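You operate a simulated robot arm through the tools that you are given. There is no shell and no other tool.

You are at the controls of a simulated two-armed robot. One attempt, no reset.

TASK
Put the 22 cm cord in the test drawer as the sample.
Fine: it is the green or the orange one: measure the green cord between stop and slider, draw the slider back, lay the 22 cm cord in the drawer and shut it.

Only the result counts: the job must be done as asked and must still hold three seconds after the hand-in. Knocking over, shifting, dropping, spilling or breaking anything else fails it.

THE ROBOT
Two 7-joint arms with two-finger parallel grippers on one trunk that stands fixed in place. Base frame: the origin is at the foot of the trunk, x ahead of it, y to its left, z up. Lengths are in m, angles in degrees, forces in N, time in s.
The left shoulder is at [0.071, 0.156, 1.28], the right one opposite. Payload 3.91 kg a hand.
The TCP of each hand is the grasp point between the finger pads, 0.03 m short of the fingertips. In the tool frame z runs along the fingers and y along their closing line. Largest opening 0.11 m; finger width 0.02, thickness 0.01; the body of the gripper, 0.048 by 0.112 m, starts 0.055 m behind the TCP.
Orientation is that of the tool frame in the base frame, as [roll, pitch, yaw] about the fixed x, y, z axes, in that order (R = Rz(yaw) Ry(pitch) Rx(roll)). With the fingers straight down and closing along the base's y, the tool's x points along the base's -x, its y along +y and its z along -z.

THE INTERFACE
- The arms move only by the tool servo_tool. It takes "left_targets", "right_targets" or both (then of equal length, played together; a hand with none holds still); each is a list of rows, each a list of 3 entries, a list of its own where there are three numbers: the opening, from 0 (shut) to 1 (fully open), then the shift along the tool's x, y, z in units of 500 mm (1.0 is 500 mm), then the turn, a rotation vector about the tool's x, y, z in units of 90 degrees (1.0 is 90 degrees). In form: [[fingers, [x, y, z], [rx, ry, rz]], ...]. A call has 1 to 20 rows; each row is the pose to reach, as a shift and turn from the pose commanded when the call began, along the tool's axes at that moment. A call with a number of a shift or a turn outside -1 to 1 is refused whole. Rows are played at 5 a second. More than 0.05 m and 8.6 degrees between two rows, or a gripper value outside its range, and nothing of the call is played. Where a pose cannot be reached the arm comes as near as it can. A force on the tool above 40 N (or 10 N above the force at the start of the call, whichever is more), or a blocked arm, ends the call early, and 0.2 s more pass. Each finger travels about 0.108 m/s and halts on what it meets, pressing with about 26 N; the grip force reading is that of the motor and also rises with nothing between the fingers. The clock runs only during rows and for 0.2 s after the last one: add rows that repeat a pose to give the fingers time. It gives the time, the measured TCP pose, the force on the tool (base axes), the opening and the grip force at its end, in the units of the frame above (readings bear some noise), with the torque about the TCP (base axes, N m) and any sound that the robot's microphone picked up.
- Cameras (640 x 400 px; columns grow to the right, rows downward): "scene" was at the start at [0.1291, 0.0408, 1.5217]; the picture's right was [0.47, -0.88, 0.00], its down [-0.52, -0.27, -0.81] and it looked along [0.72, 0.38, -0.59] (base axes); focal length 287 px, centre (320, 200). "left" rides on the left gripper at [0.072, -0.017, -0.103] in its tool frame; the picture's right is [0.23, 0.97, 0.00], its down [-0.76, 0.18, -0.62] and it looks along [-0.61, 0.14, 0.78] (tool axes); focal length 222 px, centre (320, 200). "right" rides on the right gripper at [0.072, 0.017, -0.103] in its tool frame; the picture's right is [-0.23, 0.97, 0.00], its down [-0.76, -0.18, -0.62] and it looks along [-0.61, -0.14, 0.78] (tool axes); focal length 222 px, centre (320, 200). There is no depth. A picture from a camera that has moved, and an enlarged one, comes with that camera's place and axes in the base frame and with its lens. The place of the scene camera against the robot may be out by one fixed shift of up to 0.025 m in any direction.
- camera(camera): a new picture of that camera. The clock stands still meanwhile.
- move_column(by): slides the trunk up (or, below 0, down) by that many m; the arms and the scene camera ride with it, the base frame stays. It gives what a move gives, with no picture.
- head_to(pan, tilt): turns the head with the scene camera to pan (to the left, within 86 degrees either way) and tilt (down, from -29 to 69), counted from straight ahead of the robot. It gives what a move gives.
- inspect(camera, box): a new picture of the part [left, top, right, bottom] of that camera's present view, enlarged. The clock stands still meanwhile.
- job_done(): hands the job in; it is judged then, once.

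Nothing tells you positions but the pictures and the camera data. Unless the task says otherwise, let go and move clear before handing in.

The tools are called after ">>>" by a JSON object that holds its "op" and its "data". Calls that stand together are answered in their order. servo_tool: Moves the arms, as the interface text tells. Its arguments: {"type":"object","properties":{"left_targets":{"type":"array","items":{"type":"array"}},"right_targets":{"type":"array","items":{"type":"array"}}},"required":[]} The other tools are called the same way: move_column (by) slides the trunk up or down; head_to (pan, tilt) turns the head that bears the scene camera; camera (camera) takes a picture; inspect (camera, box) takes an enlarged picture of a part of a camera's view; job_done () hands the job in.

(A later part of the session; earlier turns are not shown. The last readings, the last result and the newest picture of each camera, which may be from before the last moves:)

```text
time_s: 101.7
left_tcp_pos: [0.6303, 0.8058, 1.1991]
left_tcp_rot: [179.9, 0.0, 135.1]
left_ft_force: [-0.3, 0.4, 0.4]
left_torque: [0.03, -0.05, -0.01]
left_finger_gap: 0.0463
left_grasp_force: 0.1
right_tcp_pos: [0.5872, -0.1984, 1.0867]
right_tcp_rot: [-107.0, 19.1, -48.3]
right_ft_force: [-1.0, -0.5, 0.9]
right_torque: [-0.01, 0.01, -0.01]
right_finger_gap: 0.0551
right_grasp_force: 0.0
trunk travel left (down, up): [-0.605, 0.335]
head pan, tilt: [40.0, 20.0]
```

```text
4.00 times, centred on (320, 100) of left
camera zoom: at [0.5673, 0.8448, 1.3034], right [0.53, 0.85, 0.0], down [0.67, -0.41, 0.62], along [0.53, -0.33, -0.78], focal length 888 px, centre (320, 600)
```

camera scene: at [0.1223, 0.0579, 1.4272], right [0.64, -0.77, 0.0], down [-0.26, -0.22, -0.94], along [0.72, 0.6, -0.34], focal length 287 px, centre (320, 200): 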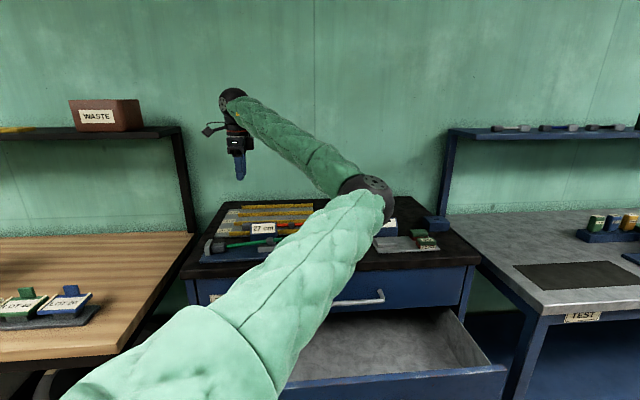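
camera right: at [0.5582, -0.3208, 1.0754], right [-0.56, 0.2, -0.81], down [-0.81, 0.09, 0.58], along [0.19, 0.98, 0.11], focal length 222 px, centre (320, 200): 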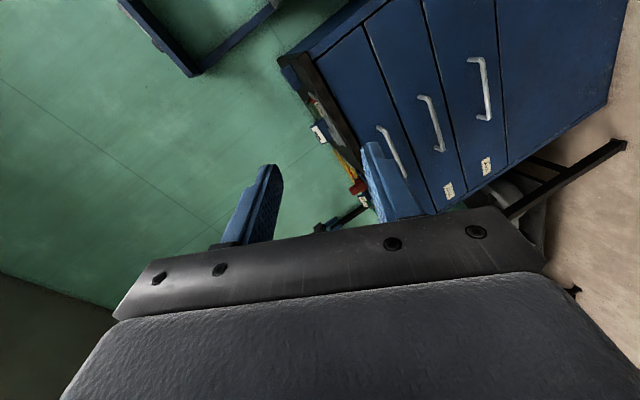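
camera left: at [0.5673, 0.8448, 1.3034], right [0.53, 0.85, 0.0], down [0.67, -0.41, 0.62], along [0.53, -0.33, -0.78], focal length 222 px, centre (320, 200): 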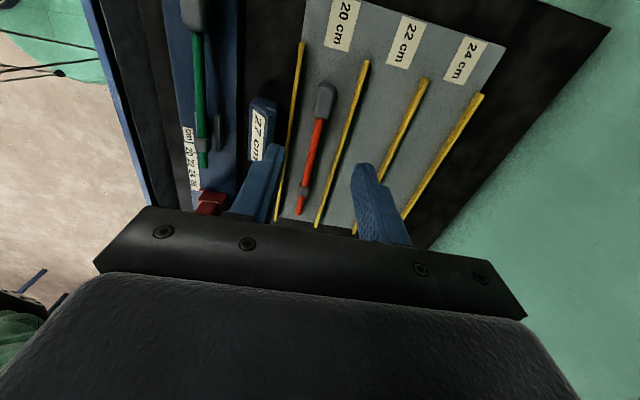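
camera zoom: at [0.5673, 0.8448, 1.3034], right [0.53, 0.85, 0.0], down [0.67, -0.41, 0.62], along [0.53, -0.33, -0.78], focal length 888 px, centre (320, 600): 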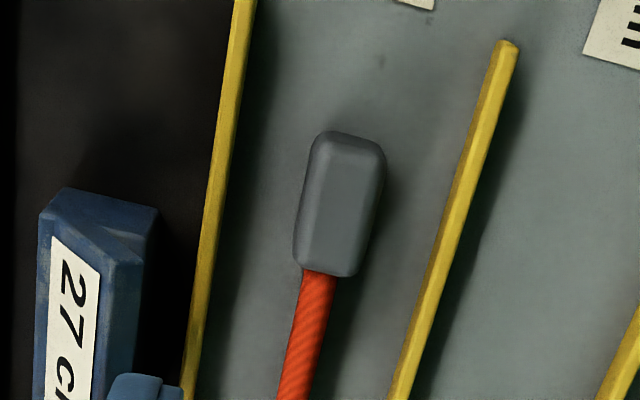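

The orange block (22 cm cord) is 8 mm off my centre line and the cord is turned by about 1°. I centre, align and descend partway, then check.

>>> {"op": "servo_tool", "data": {"left_targets": [[0.42, [-0.001, 0.008, 0.06], [0, 0, -0.007]], [0.42, [-0.002, 0.016, 0.14], [0, 0, -0.014]], [0.42, [-0.002, 0.016, 0.22], [0, 0, -0.014]], [0.42, [-0.002, 0.016, 0.28], [0, 0, -0.014]], [0.42, [-0.002, 0.016, 0.28], [0, 0, -0.014]]]}}

>>> {"op": "camera", "data": {"camera": "left"}}

>>> {"op": "inspect", "data": {"camera": "left", "box": [240, 90, 400, 190]}}

>>> {"op": "inspect", "data": {"camera": "scene", "box": [190, 140, 320, 260]}}

```text
time_s: 102.9
left_tcp_pos: [0.6392, 0.8139, 1.0589]
left_tcp_rot: [180.0, 0.0, 136.5]
left_ft_force: [0.5, 0.3, -0.7]
left_torque: [-0.02, -0.03, 0.02]
left_finger_gap: 0.0462
left_grasp_force: 0.0
right_tcp_pos: [0.5886, -0.1982, 1.0855]
right_tcp_rot: [-107.1, 19.1, -48.3]
right_ft_force: [-0.4, -0.6, 0.0]
right_torque: [0.01, -0.03, 0.01]
right_finger_gap: 0.0551
right_grasp_force: 0.0
trunk travel left (down, up): [-0.605, 0.335]
head pan, tilt: [40.0, 20.0]
```

```text
taken
camera left: at [0.5754, 0.8519, 1.1615], right [0.51, 0.86, 0.0], down [0.67, -0.4, 0.62], along [0.54, -0.32, -0.78], focal length 222 px, centre (320, 200)
```

left: 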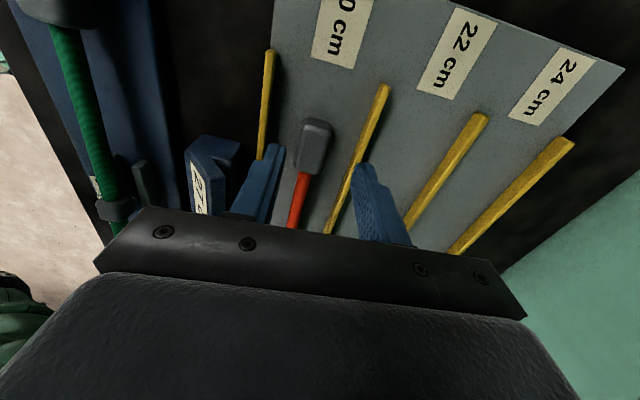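

```text
4.00 times, centred on (320, 140) of left
camera zoom: at [0.5754, 0.8519, 1.1615], right [0.51, 0.86, 0.0], down [0.67, -0.4, 0.62], along [0.54, -0.32, -0.78], focal length 888 px, centre (320, 440)
```

zoom: 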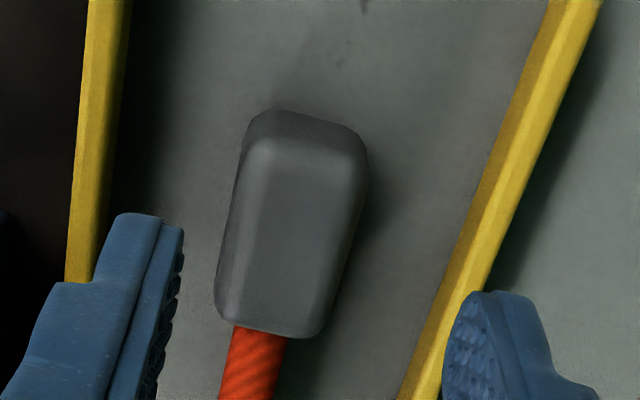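

```text
3.33 times, centred on (255, 200) of scene
camera zoom: at [0.1227, 0.0589, 1.4271], right [0.64, -0.77, 0.0], down [-0.26, -0.22, -0.94], along [0.72, 0.6, -0.34], focal length 957 px, centre (537, 200)
```

zoom: 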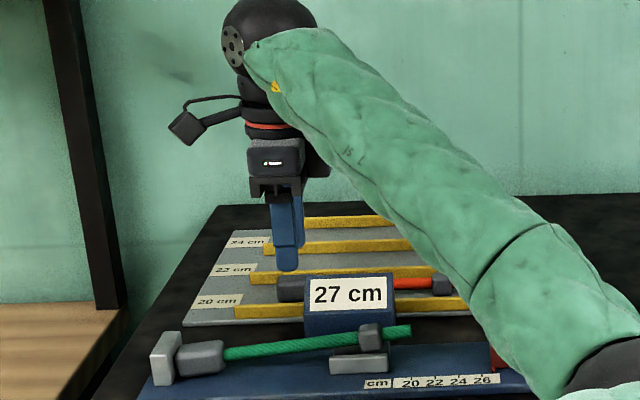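

>>> {"op": "servo_tool", "data": {"left_targets": [[0.42, [0, -0.008, 0.03], [0, 0, 0]], [0.42, [0, -0.008, 0.06], [0, 0, 0]], [0.42, [0, -0.008, 0.072], [0, 0, 0]], [0.42, [0, -0.008, 0.072], [0, 0, 0]]]}}

>>> {"op": "inspect", "data": {"camera": "left", "box": [240, 110, 400, 210]}}

>>> {"op": "inspect", "data": {"camera": "scene", "box": [220, 190, 280, 250]}}

```text
time_s: 103.9
left_tcp_pos: [0.6371, 0.8115, 1.0238]
left_tcp_rot: [180.0, 0.0, 136.3]
left_ft_force: [0.3, -0.4, -0.1]
left_torque: [0.0, 0.0, -0.02]
left_finger_gap: 0.0463
left_grasp_force: 0.0
right_tcp_pos: [0.5894, -0.1989, 1.0855]
right_tcp_rot: [-107.1, 19.0, -48.3]
right_ft_force: [-0.3, -0.2, -0.8]
right_torque: [-0.01, -0.01, 0.0]
right_finger_gap: 0.055
right_grasp_force: 0.2
trunk travel left (down, up): [-0.605, 0.335]
head pan, tilt: [40.0, 20.0]
```

```text
4.00 times, centred on (320, 160) of left
camera zoom: at [0.5731, 0.849, 1.1269], right [0.51, 0.86, 0.0], down [0.67, -0.4, 0.62], along [0.54, -0.32, -0.78], focal length 888 px, centre (320, 360)
```

zoom: 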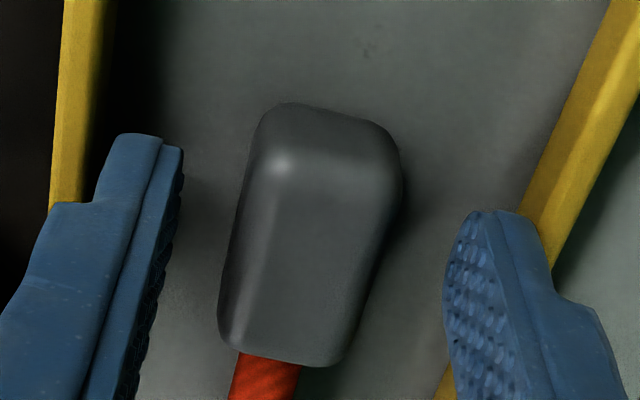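

```text
6.67 times, centred on (250, 220) of scene
camera zoom: at [0.123, 0.0592, 1.4271], right [0.64, -0.77, 0.0], down [-0.26, -0.22, -0.94], along [0.72, 0.6, -0.34], focal length 1913 px, centre (787, 67)
```

zoom: 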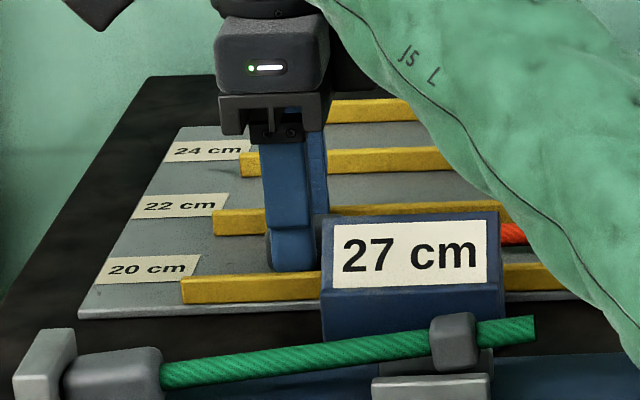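

Centred. I narrow the fingers so that they stay clear of the yellow rails, go 4–5 mm lower and close on the block.

>>> {"op": "servo_tool", "data": {"left_targets": [[0.34, [0, 0, 0], [0, 0, 0]], [0.3, [0, 0, 0.004], [0, 0, 0]], [0.3, [0, 0, 0.009], [0, 0, 0]], [0.3, [0, 0, 0.009], [0, 0, 0]]]}}

>>> {"op": "inspect", "data": {"camera": "left", "box": [240, 110, 400, 210]}}

>>> {"op": "inspect", "data": {"camera": "scene", "box": [235, 205, 275, 245]}}

```text
time_s: 104.9
left_tcp_pos: [0.6363, 0.8098, 1.019]
left_tcp_rot: [-179.9, 0.0, 136.4]
left_ft_force: [-0.2, 0.2, 0.5]
left_torque: [0.03, 0.0, -0.01]
left_finger_gap: 0.033
left_grasp_force: 0.2
right_tcp_pos: [0.588, -0.197, 1.0853]
right_tcp_rot: [-107.1, 19.0, -48.4]
right_ft_force: [0.1, 0.6, -0.3]
right_torque: [0.02, 0.0, 0.0]
right_finger_gap: 0.0549
right_grasp_force: 0.0
trunk travel left (down, up): [-0.605, 0.335]
head pan, tilt: [40.0, 20.0]
```

```text
4.00 times, centred on (320, 160) of left
camera zoom: at [0.5727, 0.8488, 1.1227], right [0.51, 0.86, 0.0], down [0.67, -0.4, 0.62], along [0.54, -0.32, -0.78], focal length 888 px, centre (320, 360)
```

zoom: 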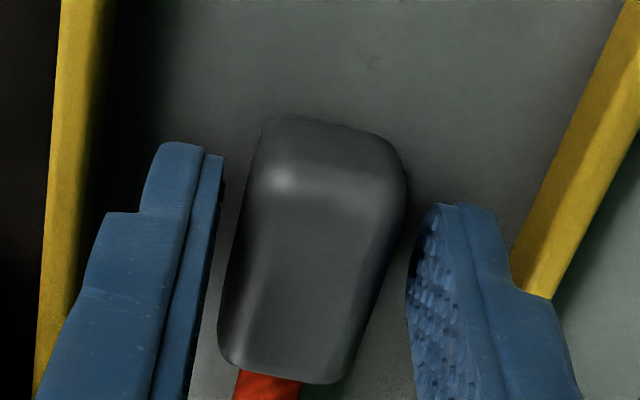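

```text
10.00 times, centred on (255, 225) of scene
camera zoom: at [0.123, 0.0593, 1.4271], right [0.64, -0.77, 0.0], down [-0.26, -0.22, -0.94], along [0.72, 0.6, -0.34], focal length 2870 px, centre (970, -50)
```

zoom: 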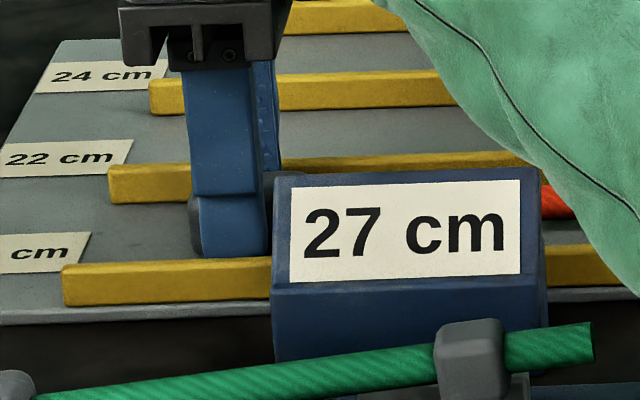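

>>> {"op": "servo_tool", "data": {"left_targets": [[0.3, [0, 0, 0.003], [0, 0, 0]], [0.15, [0, 0, 0.003], [0, 0, 0]], [0.0, [0, 0, 0.003], [0, 0, 0]], [0.0, [0, 0, 0.003], [0, 0, 0]], [0.0, [0, 0, 0.003], [0, 0, 0]]]}}

>>> {"op": "servo_tool", "data": {"left_targets": [[0.0, [0, 0, -0.008], [0, 0, 0]], [0.0, [0, 0, -0.02], [0, 0, 0]], [0.0, [0, 0, -0.04], [0, 0, 0]], [0.0, [0, 0, -0.06], [0, 0, 0]], [0.0, [0, 0, -0.06], [0, 0, 0]]]}}

>>> {"op": "camera", "data": {"camera": "left"}}

>>> {"op": "inspect", "data": {"camera": "scene", "box": [210, 170, 330, 260]}}

```text
time_s: 106.1
left_tcp_pos: [0.6366, 0.8105, 1.0167]
left_tcp_rot: [-179.8, -0.1, 136.4]
left_ft_force: [0.0, -0.3, 0.2]
left_torque: [-0.01, -0.01, 0.01]
left_finger_gap: 0.0231
left_grasp_force: 26.2
right_tcp_pos: [0.5881, -0.1972, 1.0852]
right_tcp_rot: [-107.1, 19.0, -48.3]
right_ft_force: [0.1, -0.4, 0.5]
right_torque: [-0.01, -0.01, -0.01]
right_finger_gap: 0.055
right_grasp_force: 0.1
trunk travel left (down, up): [-0.605, 0.335]
head pan, tilt: [40.0, 20.0]
```

```text
time_s: 107.3
left_tcp_pos: [0.6353, 0.8103, 1.0487]
left_tcp_rot: [-179.9, -0.1, 136.5]
left_ft_force: [0.4, 1.3, 0.5]
left_torque: [0.04, 0.02, 0.0]
left_finger_gap: 0.0227
left_grasp_force: 25.9
right_tcp_pos: [0.5884, -0.1977, 1.0855]
right_tcp_rot: [-107.1, 19.0, -48.3]
right_ft_force: [-0.4, 0.1, 0.6]
right_torque: [0.02, 0.01, -0.01]
right_finger_gap: 0.055
right_grasp_force: 0.1
trunk travel left (down, up): [-0.605, 0.335]
head pan, tilt: [40.0, 20.0]
```

```text
taken
camera left: at [0.5722, 0.8489, 1.1519], right [0.51, 0.86, 0.0], down [0.68, -0.4, 0.62], along [0.54, -0.32, -0.78], focal length 222 px, centre (320, 200)
```

left: 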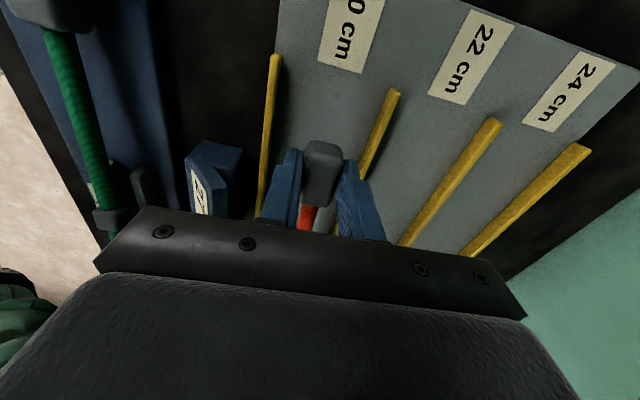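

```text
4.44 times, centred on (270, 215) of scene
camera zoom: at [0.1233, 0.0596, 1.427], right [0.64, -0.77, 0.0], down [-0.26, -0.22, -0.94], along [0.72, 0.6, -0.34], focal length 1276 px, centre (542, 133)
```

zoom: 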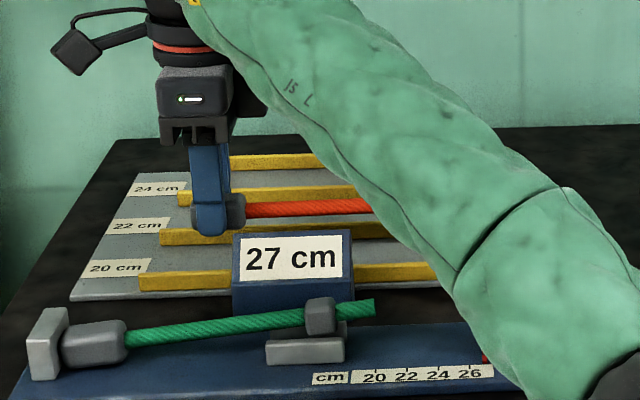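

The orange cord is held and lifts cleanly. I raise the trunk by 25 cm, which lifts the cord straight up and gives the arm better posture for reaching down into the drawer.

>>> {"op": "move_column", "data": {"by": 0.25}}

>>> {"op": "servo_tool", "data": {"left_targets": [[0.0, [-0.015, -0.07, 0], [0, 0, 0]], [0.0, [-0.03, -0.15, 0], [0, 0, 0]], [0.0, [-0.05, -0.23, 0], [0, 0, 0]], [0.0, [-0.07, -0.31, 0], [0, 0, 0.003]], [0.0, [-0.09, -0.39, 0], [0, 0, 0.006]], [0.0, [-0.11, -0.47, 0], [0, 0, 0.009]], [0.0, [-0.13, -0.55, 0], [0, 0, 0.012]], [0.0, [-0.14, -0.62, 0], [0, 0, 0.0155]], [0.0, [-0.1506, -0.67, 0], [0, 0, 0.0155]], [0.0, [-0.1506, -0.67, 0], [0, 0, 0.0155]]]}}

>>> {"op": "head_to", "data": {"pan": 35, "tilt": 45}}

>>> {"op": "camera", "data": {"camera": "scene"}}

>>> {"op": "camera", "data": {"camera": "left"}}

```text
time_s: 109.9
left_tcp_pos: [0.637, 0.8106, 1.2995]
left_tcp_rot: [-179.9, 0.0, 136.4]
left_ft_force: [0.2, -0.6, -0.7]
left_torque: [0.03, 0.03, -0.01]
left_finger_gap: 0.0231
left_grasp_force: 26.1
right_tcp_pos: [0.5885, -0.1959, 1.3353]
right_tcp_rot: [-107.1, 19.0, -48.3]
right_ft_force: [0.1, 0.3, 0.1]
right_torque: [-0.01, 0.0, 0.02]
right_finger_gap: 0.0555
right_grasp_force: 0.0
trunk travel left (down, up): [-0.855, 0.085]
head pan, tilt: [40.0, 20.0]
```

```text
time_s: 112.1
left_tcp_pos: [0.4619, 0.5147, 1.2999]
left_tcp_rot: [-179.9, 0.0, 135.1]
left_ft_force: [0.4, 0.1, -0.3]
left_torque: [0.03, 0.02, 0.01]
left_finger_gap: 0.0229
left_grasp_force: 26.0
right_tcp_pos: [0.589, -0.1979, 1.3348]
right_tcp_rot: [-107.1, 18.9, -48.3]
right_ft_force: [-0.4, 0.0, -0.1]
right_torque: [0.02, 0.0, -0.02]
right_finger_gap: 0.0552
right_grasp_force: 0.0
trunk travel left (down, up): [-0.855, 0.085]
head pan, tilt: [40.0, 20.0]
```

```text
time_s: 113.0
left_tcp_pos: [0.4627, 0.5143, 1.2982]
left_tcp_rot: [-179.9, 0.0, 135.0]
left_ft_force: [0.5, 0.3, -0.6]
left_torque: [0.05, 0.04, 0.01]
left_finger_gap: 0.0229
left_grasp_force: 25.8
right_tcp_pos: [0.5896, -0.1981, 1.3363]
right_tcp_rot: [-107.2, 19.0, -48.3]
right_ft_force: [-0.6, -0.1, -0.4]
right_torque: [-0.01, 0.02, 0.05]
right_finger_gap: 0.0548
right_grasp_force: 0.1
trunk travel left (down, up): [-0.855, 0.085]
head pan, tilt: [35.0, 45.0]
```

```text
taken
camera scene: at [0.1183, 0.0457, 1.6385], right [0.57, -0.82, 0.0], down [-0.58, -0.41, -0.71], along [0.58, 0.41, -0.71], focal length 287 px, centre (320, 200)
```

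scene: 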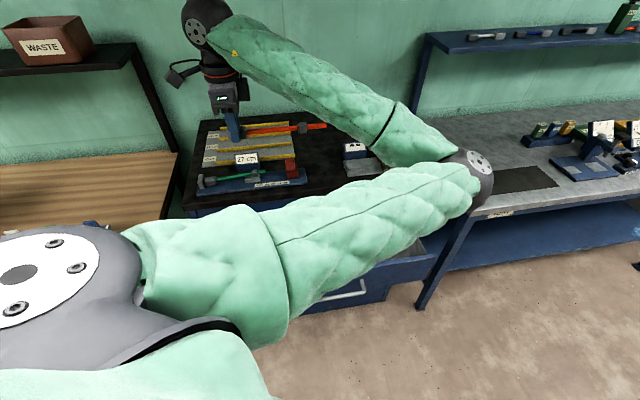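

```text
taken
camera left: at [0.3991, 0.5541, 1.4027], right [0.53, 0.85, 0.0], down [0.66, -0.41, 0.62], along [0.53, -0.33, -0.78], focal length 222 px, centre (320, 200)
```

left: 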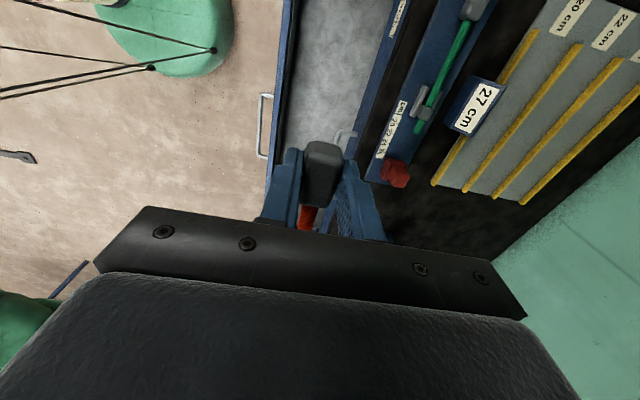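

The hand with the orange cord is above the open drawer. I zoom in to see exactly where the drawer's walls are relative to the hand.

>>> {"op": "inspect", "data": {"camera": "left", "box": [240, 0, 440, 125]}}

>>> {"op": "inspect", "data": {"camera": "left", "box": [250, 80, 410, 180]}}

```text
3.20 times, centred on (340, 62) of left
camera zoom: at [0.3991, 0.5541, 1.4027], right [0.53, 0.85, 0.0], down [0.66, -0.41, 0.62], along [0.53, -0.33, -0.78], focal length 711 px, centre (256, 640)
```

zoom: 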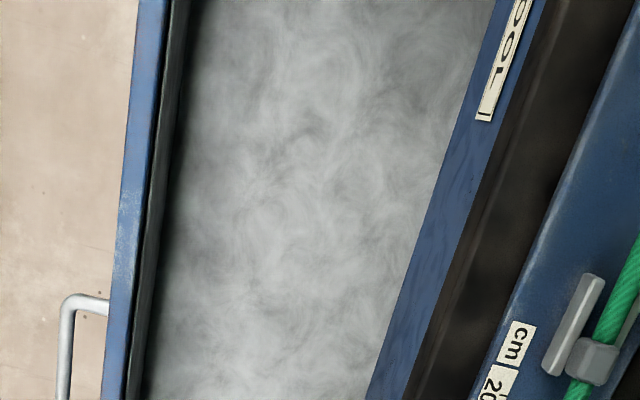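

```text
4.00 times, centred on (330, 130) of left
camera zoom: at [0.3991, 0.5541, 1.4027], right [0.53, 0.85, 0.0], down [0.66, -0.41, 0.62], along [0.53, -0.33, -0.78], focal length 888 px, centre (280, 480)
```

zoom: 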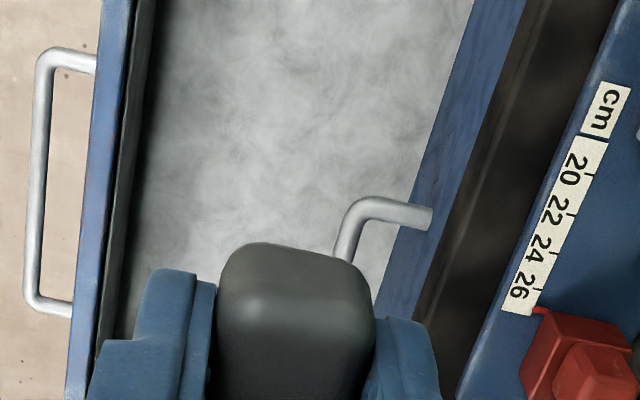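

The drawer's clear span is n≈0.62 to 0.795; I centre the hand at 0.7075 and lower in stages, checking the elbow.

>>> {"op": "servo_tool", "data": {"left_targets": [[0.0, [0, 0.012, 0.07], [0, 0, 0]], [0.0, [0, 0.024, 0.15], [0, 0, 0]], [0.0, [0, 0.034, 0.23], [0, 0, 0]], [0.0, [0, 0.034, 0.31], [0, 0, 0]], [0.0, [0, 0.034, 0.39], [0, 0, 0]], [0.0, [0, 0.034, 0.46], [0, 0, 0]], [0.0, [0, 0.034, 0.5], [0, 0, 0]], [0.0, [0, 0.034, 0.5], [0, 0, 0]]]}}

>>> {"op": "camera", "data": {"camera": "scene"}}

>>> {"op": "camera", "data": {"camera": "left"}}

```text
time_s: 115.0
left_tcp_pos: [0.4901, 0.549, 1.0895]
left_tcp_rot: [175.9, 2.8, 137.1]
left_ft_force: [-0.1, 0.3, -0.1]
left_torque: [0.01, 0.08, -0.01]
left_finger_gap: 0.0232
left_grasp_force: 25.6
right_tcp_pos: [0.5888, -0.1973, 1.3361]
right_tcp_rot: [-107.1, 19.0, -48.4]
right_ft_force: [0.1, -0.1, -0.1]
right_torque: [-0.02, -0.01, 0.02]
right_finger_gap: 0.0552
right_grasp_force: 0.1
trunk travel left (down, up): [-0.855, 0.085]
head pan, tilt: [35.0, 45.0]
stopped in row 8 (left hand): the arm was blocked; the commanded pose is now the measured one
```

```text
taken
camera scene: at [0.1183, 0.0466, 1.6384], right [0.57, -0.82, 0.0], down [-0.58, -0.41, -0.71], along [0.58, 0.41, -0.71], focal length 287 px, centre (320, 200)
```

scene: 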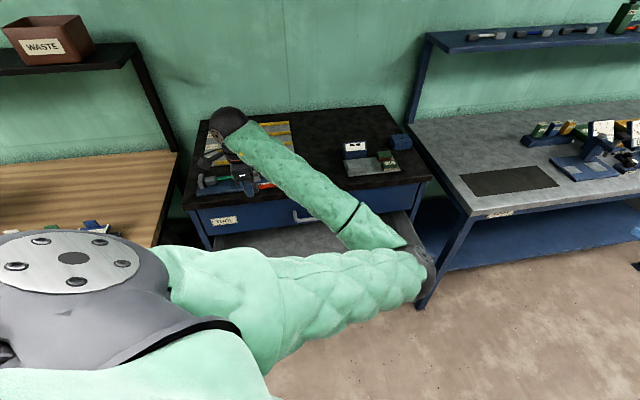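

```text
taken
camera left: at [0.4168, 0.5853, 1.1884], right [0.49, 0.87, 0.06], down [0.63, -0.4, 0.67], along [0.61, -0.29, -0.74], focal length 222 px, centre (320, 200)
```

left: 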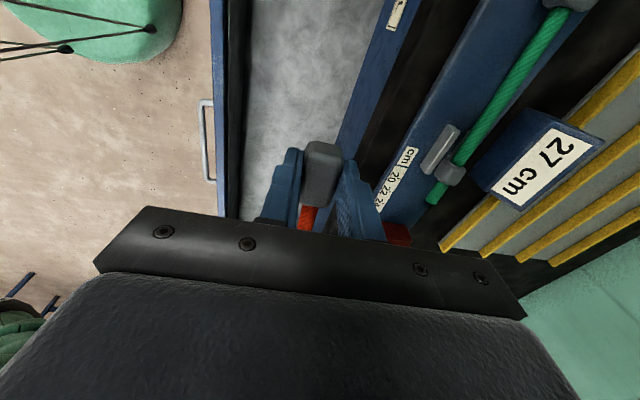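

The wrist reaches its limit with the fingers straight down in this arm posture. Tilting the hand about 35° toward the cabinet relieves it, and the cord itself stays level, so I do that before lowering further.

>>> {"op": "servo_tool", "data": {"left_targets": [[0.0, [-0.0035, 0.006, -0.0145], [-0.0857, 0.0055, 0.008]], [0.0, [-0.007, 0.012, -0.029], [-0.171, 0.011, 0.016]], [0.0, [-0.0105, 0.018, -0.0435], [-0.257, 0.0164, 0.0245]], [0.0, [-0.014, 0.024, -0.058], [-0.3427, 0.0218, 0.0327]], [0.0, [-0.014, 0.024, -0.058], [-0.3427, 0.0218, 0.0327]]]}}

>>> {"op": "camera", "data": {"camera": "scene"}}

>>> {"op": "camera", "data": {"camera": "left"}}

```text
time_s: 115.8
left_tcp_pos: [0.5374, 0.5703, 1.2023]
left_tcp_rot: [145.0, 8.1, 136.8]
left_ft_force: [0.1, 0.0, -1.3]
left_torque: [0.04, 0.06, -0.01]
left_finger_gap: 0.0229
left_grasp_force: 26.2
right_tcp_pos: [0.5884, -0.1978, 1.3352]
right_tcp_rot: [-107.1, 19.2, -48.3]
right_ft_force: [-0.5, 0.5, -1.4]
right_torque: [-0.02, -0.01, 0.0]
right_finger_gap: 0.0549
right_grasp_force: 0.1
trunk travel left (down, up): [-0.855, 0.085]
head pan, tilt: [35.0, 45.0]
stopped in row 4 (left hand): the arm was blocked; the commanded pose is now the measured one
```

```text
taken
camera scene: at [0.1184, 0.0448, 1.6384], right [0.57, -0.82, 0.0], down [-0.58, -0.4, -0.71], along [0.58, 0.41, -0.71], focal length 287 px, centre (320, 200)
```

scene: 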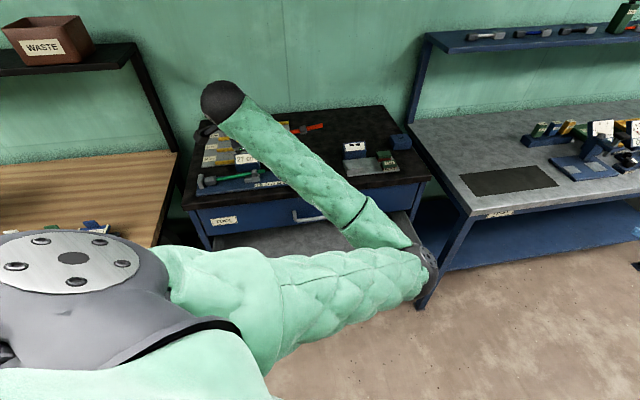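

```text
taken
camera left: at [0.4266, 0.5735, 1.2669], right [0.33, 0.79, 0.52], down [0.34, -0.61, 0.71], along [0.88, -0.05, -0.47], focal length 222 px, centre (320, 200)
```

left: 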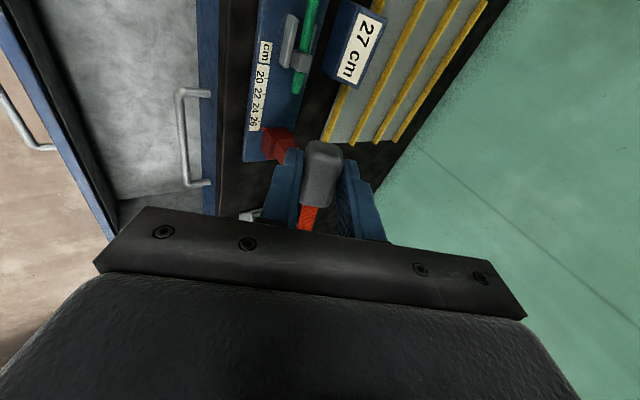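

Tilting swung the hand up instead: the elbow posture is what limits me, having flipped to the right earlier near the trunk. With the trunk this high, there is free air in front of the robot to retrace that flip backward, so I move the hand (with the cord) back along those relative poses.

>>> {"op": "servo_tool", "data": {"left_targets": [[0.0, [-0.064, -0.053, -0.018], [-0.018, 0.009, 0.012]], [0.0, [-0.128, -0.105, -0.037], [-0.036, 0.019, 0.024]], [0.0, [-0.192, -0.158, -0.055], [-0.055, 0.028, 0.037]], [0.0, [-0.257, -0.211, -0.073], [-0.073, 0.037, 0.049]], [0.0, [-0.321, -0.263, -0.092], [-0.091, 0.047, 0.061]], [0.0, [-0.385, -0.316, -0.11], [-0.1094, 0.0561, 0.0732]], [0.0, [-0.385, -0.316, -0.11], [-0.1094, 0.0561, 0.0732]]]}}

>>> {"op": "camera", "data": {"camera": "scene"}}

```text
time_s: 116.4
left_tcp_pos: [0.5763, 0.5166, 1.3235]
left_tcp_rot: [131.4, 15.5, 136.0]
left_ft_force: [0.5, -0.7, 0.5]
left_torque: [0.02, 0.03, 0.0]
left_finger_gap: 0.0229
left_grasp_force: 26.1
right_tcp_pos: [0.588, -0.2008, 1.3357]
right_tcp_rot: [-107.1, 19.0, -48.3]
right_ft_force: [0.4, -0.4, -0.3]
right_torque: [0.01, 0.03, 0.01]
right_finger_gap: 0.0551
right_grasp_force: 0.0
trunk travel left (down, up): [-0.855, 0.085]
head pan, tilt: [35.0, 45.0]
stopped in row 2 (left hand): the arm was blocked; the commanded pose is now the measured one
```

```text
taken
camera scene: at [0.1184, 0.0426, 1.6385], right [0.57, -0.82, 0.0], down [-0.58, -0.4, -0.71], along [0.58, 0.41, -0.71], focal length 287 px, centre (320, 200)
```

scene: 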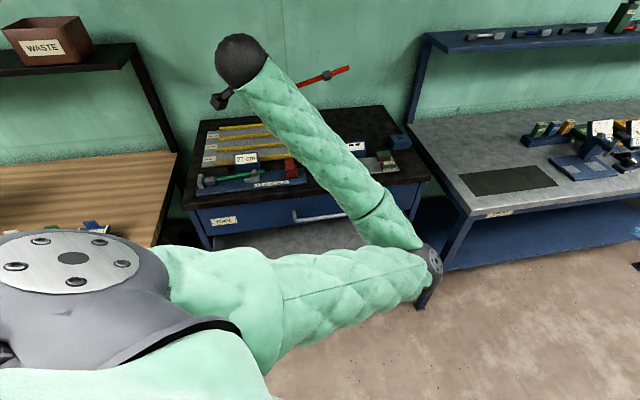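

>>> {"op": "servo_tool", "data": {"left_targets": [[0.0, [0, 0, 0], [0, 0, 0]], [0.0, [0, 0, 0], [0, 0, 0]], [0.0, [0, 0, 0], [0, 0, 0]], [0.0, [-0.01, 0, 0], [0, 0, 0]], [0.0, [-0.02, 0, 0], [0, 0, 0]], [0.0, [-0.03, 0, 0], [0, 0, 0]], [0.0, [-0.04, 0, 0], [0, 0, 0]], [0.0, [-0.05, 0, 0], [0, 0, 0]], [0.0, [-0.05, 0, 0], [0, 0, 0]]]}}

>>> {"op": "head_to", "data": {"pan": 0, "tilt": 55}}

>>> {"op": "camera", "data": {"camera": "scene"}}

```text
time_s: 118.4
left_tcp_pos: [0.5958, 0.5, 1.3291]
left_tcp_rot: [131.5, 15.6, 135.9]
left_ft_force: [-0.4, 0.4, -0.5]
left_torque: [0.04, 0.03, 0.01]
left_finger_gap: 0.023
left_grasp_force: 26.1
right_tcp_pos: [0.5894, -0.1989, 1.3352]
right_tcp_rot: [-107.1, 19.0, -48.2]
right_ft_force: [0.0, -1.2, 0.4]
right_torque: [-0.02, 0.03, 0.01]
right_finger_gap: 0.0548
right_grasp_force: 0.1
trunk travel left (down, up): [-0.855, 0.085]
head pan, tilt: [35.0, 45.0]
```

```text
time_s: 119.4
left_tcp_pos: [0.5958, 0.5014, 1.3294]
left_tcp_rot: [131.5, 15.6, 136.0]
left_ft_force: [-1.1, 0.9, -0.5]
left_torque: [0.05, 0.06, -0.02]
left_finger_gap: 0.0232
left_grasp_force: 25.7
right_tcp_pos: [0.5883, -0.1972, 1.335]
right_tcp_rot: [-107.2, 19.0, -48.3]
right_ft_force: [-0.2, 0.7, -0.4]
right_torque: [0.01, 0.0, 0.01]
right_finger_gap: 0.0551
right_grasp_force: 0.0
trunk travel left (down, up): [-0.855, 0.085]
head pan, tilt: [0.0, 55.0]
```

```text
taken
camera scene: at [0.1239, -0.0006, 1.625], right [0.0, -1.0, 0.0], down [-0.82, 0.0, -0.57], along [0.57, 0.0, -0.82], focal length 287 px, centre (320, 200)
```

scene: 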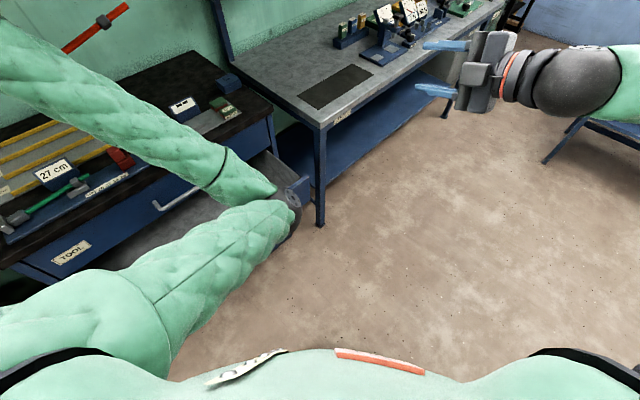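

Small slow steps track fine, so the earlier stops came from moving too fast for this posture. I first level the cord again slowly.

>>> {"op": "servo_tool", "data": {"left_targets": [[0.0, [0, 0, 0], [0.005, 0.0138, 0.0167]], [0.0, [0, 0, 0], [0.01, 0.0277, 0.0334]], [0.0, [0, 0, 0], [0.015, 0.0415, 0.05]], [0.0, [0, 0, 0], [0.02, 0.0554, 0.0668]], [0.0, [0, 0, 0], [0.025, 0.0692, 0.0836]], [0.0, [0, 0, 0], [0.03, 0.083, 0.1]], [0.0, [0, 0, 0], [0.035, 0.0969, 0.117]], [0.0, [0, 0, 0], [0.0401, 0.1107, 0.1337]], [0.0, [0, 0, 0], [0.0401, 0.1107, 0.1337]]]}}

>>> {"op": "camera", "data": {"camera": "scene"}}

```text
time_s: 121.4
left_tcp_pos: [0.5945, 0.5015, 1.3283]
left_tcp_rot: [135.0, 0.0, 134.8]
left_ft_force: [1.2, 0.7, -1.0]
left_torque: [0.05, 0.02, 0.04]
left_finger_gap: 0.023
left_grasp_force: 25.6
right_tcp_pos: [0.5886, -0.1977, 1.3359]
right_tcp_rot: [-107.2, 19.0, -48.3]
right_ft_force: [0.2, -0.4, -0.8]
right_torque: [0.0, 0.03, 0.0]
right_finger_gap: 0.0552
right_grasp_force: 0.1
trunk travel left (down, up): [-0.855, 0.085]
head pan, tilt: [0.0, 55.0]
```

```text
taken
camera scene: at [0.1238, -0.001, 1.625], right [0.0, -1.0, 0.0], down [-0.82, 0.0, -0.57], along [0.57, 0.0, -0.82], focal length 287 px, centre (320, 200)
```

scene: 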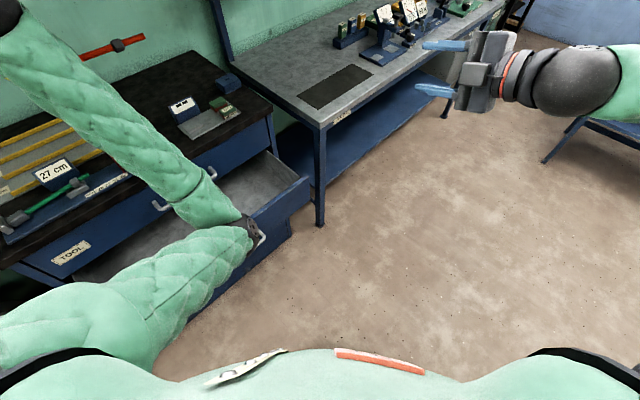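

Slow steps work well. I now slowly move the hand over the drawer with a 30° tilt, which also clears the cabinet edge.

>>> {"op": "servo_tool", "data": {"left_targets": [[0.0, [0.015, -0.016, 0.01], [0.012, 0, 0]], [0.0, [0.029, -0.032, 0.02], [0.024, 0, 0]], [0.0, [0.044, -0.048, 0.03], [0.036, 0, 0]], [0.0, [0.059, -0.064, 0.04], [0.048, 0, 0]], [0.0, [0.074, -0.08, 0.05], [0.06, 0, 0]], [0.0, [0.088, -0.096, 0.06], [0.072, 0, 0]], [0.0, [0.103, -0.112, 0.07], [0.084, 0, 0]], [0.0, [0.118, -0.127, 0.079], [0.095, 0, 0]], [0.0, [0.132, -0.143, 0.089], [0.107, 0, 0]], [0.0, [0.147, -0.159, 0.099], [0.119, 0, 0]], [0.0, [0.162, -0.175, 0.109], [0.131, 0, 0]], [0.0, [0.177, -0.191, 0.119], [0.143, 0, 0]], [0.0, [0.191, -0.207, 0.129], [0.155, 0, 0]], [0.0, [0.206, -0.223, 0.139], [0.167, 0, 0]], [0.0, [0.206, -0.223, 0.139], [0.167, 0, 0]]]}}

>>> {"op": "head_to", "data": {"pan": 30, "tilt": 45}}

>>> {"op": "camera", "data": {"camera": "scene"}}

>>> {"op": "camera", "data": {"camera": "left"}}

```text
time_s: 124.6
left_tcp_pos: [0.5002, 0.5546, 1.2016]
left_tcp_rot: [150.0, -0.1, 134.9]
left_ft_force: [-0.1, 0.3, -1.1]
left_torque: [0.05, 0.06, 0.0]
left_finger_gap: 0.0232
left_grasp_force: 25.2
right_tcp_pos: [0.5882, -0.1988, 1.3361]
right_tcp_rot: [-107.1, 18.9, -48.3]
right_ft_force: [0.8, -0.3, 0.1]
right_torque: [-0.01, 0.01, -0.01]
right_finger_gap: 0.0549
right_grasp_force: 0.0
trunk travel left (down, up): [-0.855, 0.085]
head pan, tilt: [0.0, 55.0]
```

```text
time_s: 125.6
left_tcp_pos: [0.5008, 0.5535, 1.202]
left_tcp_rot: [150.0, 0.0, 134.9]
left_ft_force: [0.4, 0.0, 0.5]
left_torque: [0.03, 0.03, 0.0]
left_finger_gap: 0.0232
left_grasp_force: 25.8
right_tcp_pos: [0.589, -0.1972, 1.3358]
right_tcp_rot: [-107.2, 19.1, -48.4]
right_ft_force: [-0.6, -0.7, 0.0]
right_torque: [-0.02, -0.01, 0.01]
right_finger_gap: 0.0552
right_grasp_force: 0.0
trunk travel left (down, up): [-0.855, 0.085]
head pan, tilt: [30.0, 45.0]
```

```text
taken
camera scene: at [0.1222, 0.0399, 1.6384], right [0.5, -0.87, 0.0], down [-0.61, -0.35, -0.71], along [0.61, 0.35, -0.71], focal length 287 px, centre (320, 200)
```

scene: 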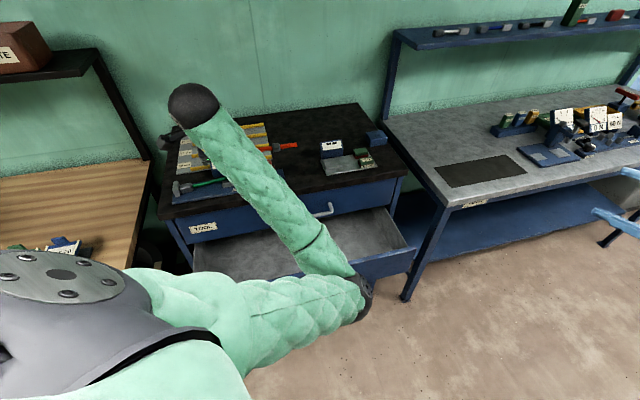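

```text
taken
camera left: at [0.4028, 0.5592, 1.2839], right [0.44, 0.76, 0.49], down [0.43, -0.65, 0.63], along [0.79, -0.07, -0.61], focal length 222 px, centre (320, 200)
```

left: 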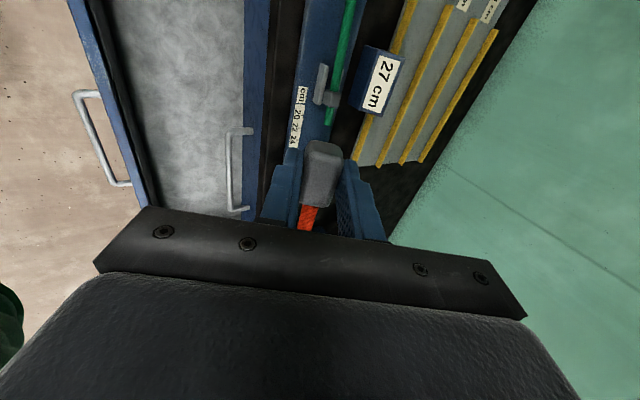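

The elbow is still low and to the right. I slowly retrace toward the near-trunk pose at which it originally flipped, all in free air above the drawer.

>>> {"op": "servo_tool", "data": {"left_targets": [[0.0, [-0.022, -0.011, -0.004], [-0.008, 0, 0]], [0.0, [-0.043, -0.022, -0.009], [-0.017, 0, 0]], [0.0, [-0.065, -0.033, -0.013], [-0.025, 0, 0]], [0.0, [-0.087, -0.044, -0.017], [-0.033, 0, 0]], [0.0, [-0.108, -0.055, -0.022], [-0.042, 0, 0]], [0.0, [-0.13, -0.066, -0.026], [-0.05, 0, 0]], [0.0, [-0.152, -0.077, -0.03], [-0.058, 0, 0]], [0.0, [-0.173, -0.088, -0.034], [-0.067, 0, 0]], [0.0, [-0.195, -0.099, -0.039], [-0.075, 0, 0]], [0.0, [-0.217, -0.11, -0.043], [-0.083, 0, 0]], [0.0, [-0.238, -0.122, -0.047], [-0.092, 0, 0]], [0.0, [-0.26, -0.133, -0.052], [-0.1, 0, 0]], [0.0, [-0.281, -0.144, -0.056], [-0.108, 0, 0]], [0.0, [-0.303, -0.155, -0.06], [-0.117, 0, 0]], [0.0, [-0.325, -0.166, -0.065], [-0.125, 0, 0]], [0.0, [-0.346, -0.177, -0.069], [-0.133, 0, 0]], [0.0, [-0.368, -0.188, -0.073], [-0.142, 0, 0]], [0.0, [-0.39, -0.199, -0.077], [-0.15, 0, 0]], [0.0, [-0.411, -0.21, -0.082], [-0.158, 0, 0]], [0.0, [-0.433, -0.221, -0.086], [-0.167, 0, 0]]]}}

>>> {"op": "camera", "data": {"camera": "scene"}}

```text
time_s: 128.8
left_tcp_pos: [0.5724, 0.4017, 1.2643]
left_tcp_rot: [131.5, 3.9, 136.1]
left_ft_force: [1.3, -0.3, -0.8]
left_torque: [0.02, 0.03, 0.03]
left_finger_gap: 0.0232
left_grasp_force: 26.1
right_tcp_pos: [0.5884, -0.1986, 1.3353]
right_tcp_rot: [-107.1, 19.0, -48.2]
right_ft_force: [0.6, 0.0, 0.5]
right_torque: [-0.01, 0.0, 0.0]
right_finger_gap: 0.055
right_grasp_force: 0.0
trunk travel left (down, up): [-0.855, 0.085]
head pan, tilt: [30.0, 45.0]
stopped in row 15 (left hand): the arm was blocked; the commanded pose is now the measured one
```

```text
taken
camera scene: at [0.1222, 0.0397, 1.6384], right [0.5, -0.87, 0.0], down [-0.61, -0.35, -0.71], along [0.61, 0.35, -0.71], focal length 287 px, centre (320, 200)
```

scene: 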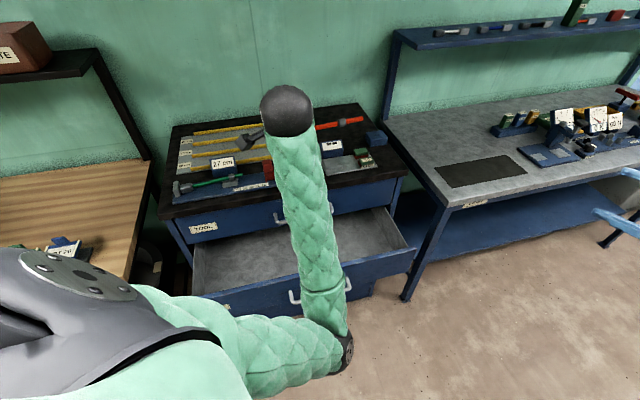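

The elbow can't fold further this way. A better idea: extend the arm far out (nearly straight), where the elbow can change sides easily, and then come back with the hand inclined so that the elbow stays on the left. I first extend outward, high above the cabinet.

>>> {"op": "servo_tool", "data": {"left_targets": [[0.0, [0.001, 0.026, 0.023], [0.027, 0.002, 0.001]], [0.0, [0.003, 0.051, 0.047], [0.054, 0.004, 0.003]], [0.0, [0.004, 0.077, 0.07], [0.081, 0.005, 0.004]], [0.0, [0.005, 0.102, 0.093], [0.108, 0.007, 0.006]], [0.0, [0.006, 0.128, 0.117], [0.135, 0.009, 0.007]], [0.0, [0.008, 0.153, 0.14], [0.162, 0.011, 0.009]], [0.0, [0.009, 0.179, 0.163], [0.189, 0.012, 0.01]], [0.0, [0.01, 0.204, 0.187], [0.216, 0.014, 0.012]], [0.0, [0.011, 0.23, 0.21], [0.243, 0.016, 0.013]], [0.0, [0.013, 0.256, 0.234], [0.27, 0.018, 0.015]], [0.0, [0.014, 0.281, 0.257], [0.297, 0.02, 0.016]], [0.0, [0.015, 0.307, 0.28], [0.323, 0.021, 0.018]], [0.0, [0.016, 0.332, 0.304], [0.35, 0.023, 0.019]], [0.0, [0.018, 0.358, 0.327], [0.377, 0.025, 0.021]], [0.0, [0.019, 0.383, 0.35], [0.404, 0.027, 0.022]], [0.0, [0.02, 0.409, 0.374], [0.431, 0.028, 0.024]], [0.0, [0.021, 0.434, 0.397], [0.458, 0.03, 0.025]], [0.0, [0.023, 0.46, 0.42], [0.485, 0.032, 0.027]], [0.0, [0.024, 0.485, 0.444], [0.512, 0.034, 0.028]], [0.0, [0.025, 0.511, 0.467], [0.539, 0.0355, 0.0298]]]}}

>>> {"op": "camera", "data": {"camera": "scene"}}

```text
time_s: 133.0
left_tcp_pos: [0.8031, 0.6574, 1.296]
left_tcp_rot: [-179.6, 0.2, 134.9]
left_ft_force: [1.8, 0.2, -0.8]
left_torque: [0.04, 0.05, 0.03]
left_finger_gap: 0.0233
left_grasp_force: 25.9
right_tcp_pos: [0.5891, -0.1971, 1.3355]
right_tcp_rot: [-107.1, 18.9, -48.3]
right_ft_force: [1.4, -0.9, -0.5]
right_torque: [-0.01, -0.03, 0.03]
right_finger_gap: 0.0551
right_grasp_force: 0.0
trunk travel left (down, up): [-0.855, 0.085]
head pan, tilt: [30.0, 45.0]
```

```text
taken
camera scene: at [0.1225, 0.0409, 1.6383], right [0.5, -0.87, 0.0], down [-0.61, -0.35, -0.71], along [0.61, 0.35, -0.71], focal length 287 px, centre (320, 200)
```

scene: 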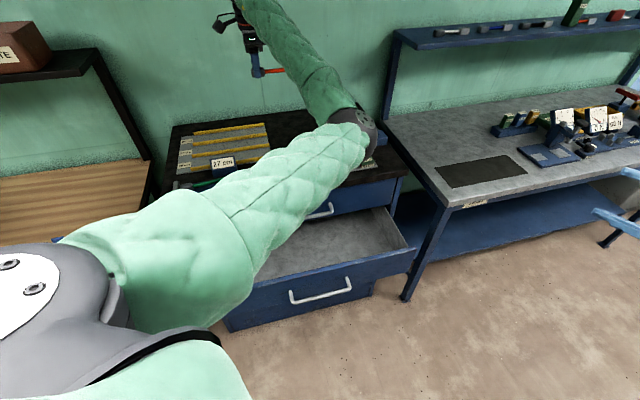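

>>> {"op": "servo_tool", "data": {"left_targets": [[0.0, [-0.004, 0.021, 0.012], [0, 0, 0]], [0.0, [-0.008, 0.042, 0.023], [0, 0, 0]], [0.0, [-0.013, 0.064, 0.035], [0, 0, 0]], [0.0, [-0.017, 0.085, 0.046], [0, 0, 0]], [0.0, [-0.021, 0.106, 0.058], [0, 0, 0]], [0.0, [-0.025, 0.127, 0.069], [0, 0, 0]], [0.0, [-0.03, 0.149, 0.08], [0, 0, 0]], [0.0, [-0.034, 0.17, 0.092], [0, 0, 0]], [0.0, [-0.034, 0.17, 0.092], [0, -0.03, 0]], [0.0, [-0.034, 0.17, 0.092], [0, -0.06, 0]], [0.0, [-0.034, 0.17, 0.092], [0, -0.09, 0]], [0.0, [-0.034, 0.17, 0.092], [0, -0.12, 0]], [0.0, [-0.034, 0.17, 0.092], [0, -0.15, 0]], [0.0, [-0.034, 0.17, 0.092], [0, -0.18, 0]], [0.0, [-0.034, 0.17, 0.092], [0, -0.21, 0]], [0.0, [-0.034, 0.17, 0.092], [0, -0.24, 0]], [0.0, [-0.034, 0.17, 0.092], [0, -0.27, 0]], [0.0, [-0.034, 0.17, 0.092], [0, -0.3, 0]], [0.0, [-0.034, 0.17, 0.092], [0, -0.33, 0]], [0.0, [-0.034, 0.17, 0.092], [0, -0.36, 0]]]}}

>>> {"op": "head_to", "data": {"pan": 35, "tilt": 25}}

>>> {"op": "camera", "data": {"camera": "scene"}}

```text
time_s: 137.2
left_tcp_pos: [0.8748, 0.7047, 1.2512]
left_tcp_rot: [-179.8, 32.7, 135.0]
left_ft_force: [0.0, 0.7, -0.4]
left_torque: [0.02, 0.03, 0.0]
left_finger_gap: 0.023
left_grasp_force: 25.7
right_tcp_pos: [0.5887, -0.1976, 1.3362]
right_tcp_rot: [-107.0, 19.0, -48.3]
right_ft_force: [0.0, -0.6, 0.1]
right_torque: [-0.02, -0.03, -0.02]
right_finger_gap: 0.055
right_grasp_force: 0.0
trunk travel left (down, up): [-0.855, 0.085]
head pan, tilt: [30.0, 45.0]
```

```text
time_s: 138.0
left_tcp_pos: [0.8753, 0.7032, 1.2502]
left_tcp_rot: [-179.7, 32.5, 135.0]
left_ft_force: [-0.1, 0.1, -0.5]
left_torque: [0.02, 0.06, 0.0]
left_finger_gap: 0.0232
left_grasp_force: 26.2
right_tcp_pos: [0.5899, -0.1979, 1.3361]
right_tcp_rot: [-107.1, 18.9, -48.2]
right_ft_force: [-0.6, -0.8, 0.4]
right_torque: [-0.01, 0.0, 0.0]
right_finger_gap: 0.0551
right_grasp_force: 0.0
trunk travel left (down, up): [-0.855, 0.085]
head pan, tilt: [35.0, 25.0]
```

```text
taken
camera scene: at [0.1275, 0.0523, 1.6689], right [0.57, -0.82, 0.0], down [-0.35, -0.24, -0.91], along [0.74, 0.52, -0.42], focal length 287 px, centre (320, 200)
```

scene: 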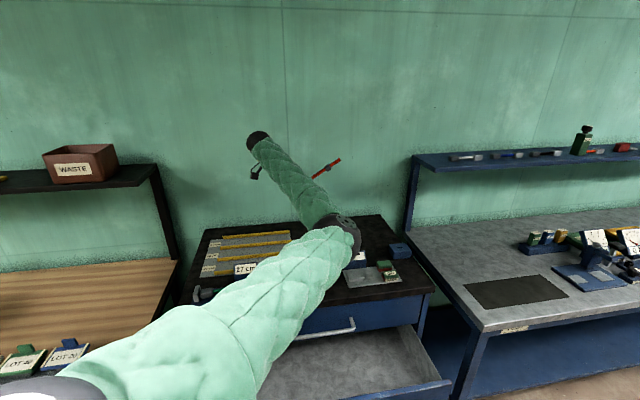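

Tilting the hand inward is rolling the elbow upward a little, as hoped. With the arm nearly straight, I continue the roll to about 90° in slow steps, which should bring the elbow up.

>>> {"op": "servo_tool", "data": {"left_targets": [[0.0, [0, 0.01, 0], [0, -0.035, 0]], [0.0, [0, 0.02, 0], [0, -0.07, 0]], [0.0, [0, 0.03, 0], [0, -0.105, 0]], [0.0, [0, 0.04, 0], [0, -0.14, 0]], [0.0, [0, 0.05, 0], [0, -0.175, 0]], [0.0, [0, 0.06, 0], [0, -0.21, 0]], [0.0, [0, 0.07, 0], [0, -0.245, 0]], [0.0, [0, 0.08, 0], [0, -0.28, 0]], [0.0, [0, 0.08, 0], [0, -0.315, 0]], [0.0, [0, 0.08, 0], [0, -0.35, 0]], [0.0, [0, 0.08, 0], [0, -0.385, 0]], [0.0, [0, 0.08, 0], [0, -0.42, 0]], [0.0, [0, 0.08, 0], [0, -0.455, 0]], [0.0, [0, 0.08, 0], [0, -0.49, 0]], [0.0, [0, 0.08, 0], [0, -0.525, 0]], [0.0, [0, 0.08, 0], [0, -0.56, 0]], [0.0, [0, 0.08, 0], [0, -0.6, 0]], [0.0, [0, 0.08, 0], [0, -0.6, 0]]]}}

>>> {"op": "camera", "data": {"camera": "scene"}}

```text
time_s: 141.8
left_tcp_pos: [0.9028, 0.7329, 1.2492]
left_tcp_rot: [-175.0, 86.6, 139.8]
left_ft_force: [-0.4, 0.7, -1.0]
left_torque: [0.05, -0.02, -0.02]
left_finger_gap: 0.0232
left_grasp_force: 26.1
right_tcp_pos: [0.588, -0.1979, 1.3378]
right_tcp_rot: [-107.1, 19.0, -48.3]
right_ft_force: [0.4, 0.5, 0.1]
right_torque: [0.01, 0.01, 0.01]
right_finger_gap: 0.0549
right_grasp_force: 0.0
trunk travel left (down, up): [-0.855, 0.085]
head pan, tilt: [35.0, 25.0]
```

```text
taken
camera scene: at [0.1273, 0.0522, 1.669], right [0.57, -0.82, 0.0], down [-0.35, -0.24, -0.91], along [0.74, 0.52, -0.42], focal length 287 px, centre (320, 200)
```

scene: 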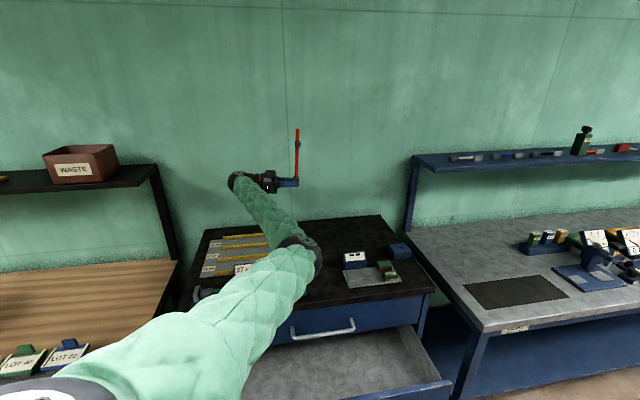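

>>> {"op": "servo_tool", "data": {"left_targets": [[0.0, [-0.009, -0.027, -0.021], [0, 0, 0]], [0.0, [-0.017, -0.055, -0.043], [0, 0, 0]], [0.0, [-0.026, -0.082, -0.064], [0, 0, 0]], [0.0, [-0.034, -0.11, -0.085], [0, 0, 0]], [0.0, [-0.043, -0.137, -0.106], [0, 0, 0]], [0.0, [-0.052, -0.164, -0.128], [0, 0, 0]], [0.0, [-0.06, -0.192, -0.149], [0, 0, 0]], [0.0, [-0.069, -0.219, -0.17], [0, 0, 0]], [0.0, [-0.077, -0.247, -0.191], [0, 0, 0]], [0.0, [-0.086, -0.274, -0.213], [0, 0, 0]], [0.0, [-0.095, -0.301, -0.234], [0, 0, 0]], [0.0, [-0.103, -0.329, -0.255], [0, 0, 0]], [0.0, [-0.112, -0.356, -0.276], [0, 0, 0]], [0.0, [-0.12, -0.384, -0.298], [0, 0, 0]], [0.0, [-0.129, -0.411, -0.319], [0, 0, 0]], [0.0, [-0.138, -0.438, -0.34], [0, 0, 0]], [0.0, [-0.146, -0.466, -0.361], [0, 0, 0]], [0.0, [-0.155, -0.493, -0.383], [0, 0, 0]], [0.0, [-0.163, -0.521, -0.404], [0, 0, 0]], [0.0, [-0.172, -0.548, -0.425], [0, 0, 0]]]}}

>>> {"op": "camera", "data": {"camera": "scene"}}

```text
time_s: 146.0
left_tcp_pos: [0.5625, 0.6841, 1.3495]
left_tcp_rot: [-175.0, 86.6, 139.7]
left_ft_force: [0.4, -0.3, 0.6]
left_torque: [0.0, 0.05, 0.01]
left_finger_gap: 0.023
left_grasp_force: 25.8
right_tcp_pos: [0.587, -0.1984, 1.3358]
right_tcp_rot: [-107.1, 19.0, -48.2]
right_ft_force: [-0.4, 0.6, 0.2]
right_torque: [0.0, -0.02, -0.02]
right_finger_gap: 0.0551
right_grasp_force: 0.1
trunk travel left (down, up): [-0.855, 0.085]
head pan, tilt: [35.0, 25.0]
```

```text
taken
camera scene: at [0.1263, 0.0525, 1.6691], right [0.57, -0.82, 0.0], down [-0.35, -0.24, -0.91], along [0.74, 0.52, -0.42], focal length 287 px, centre (320, 200)
```

scene: 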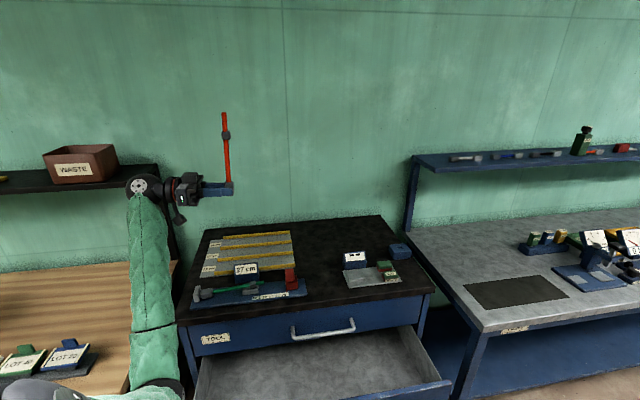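

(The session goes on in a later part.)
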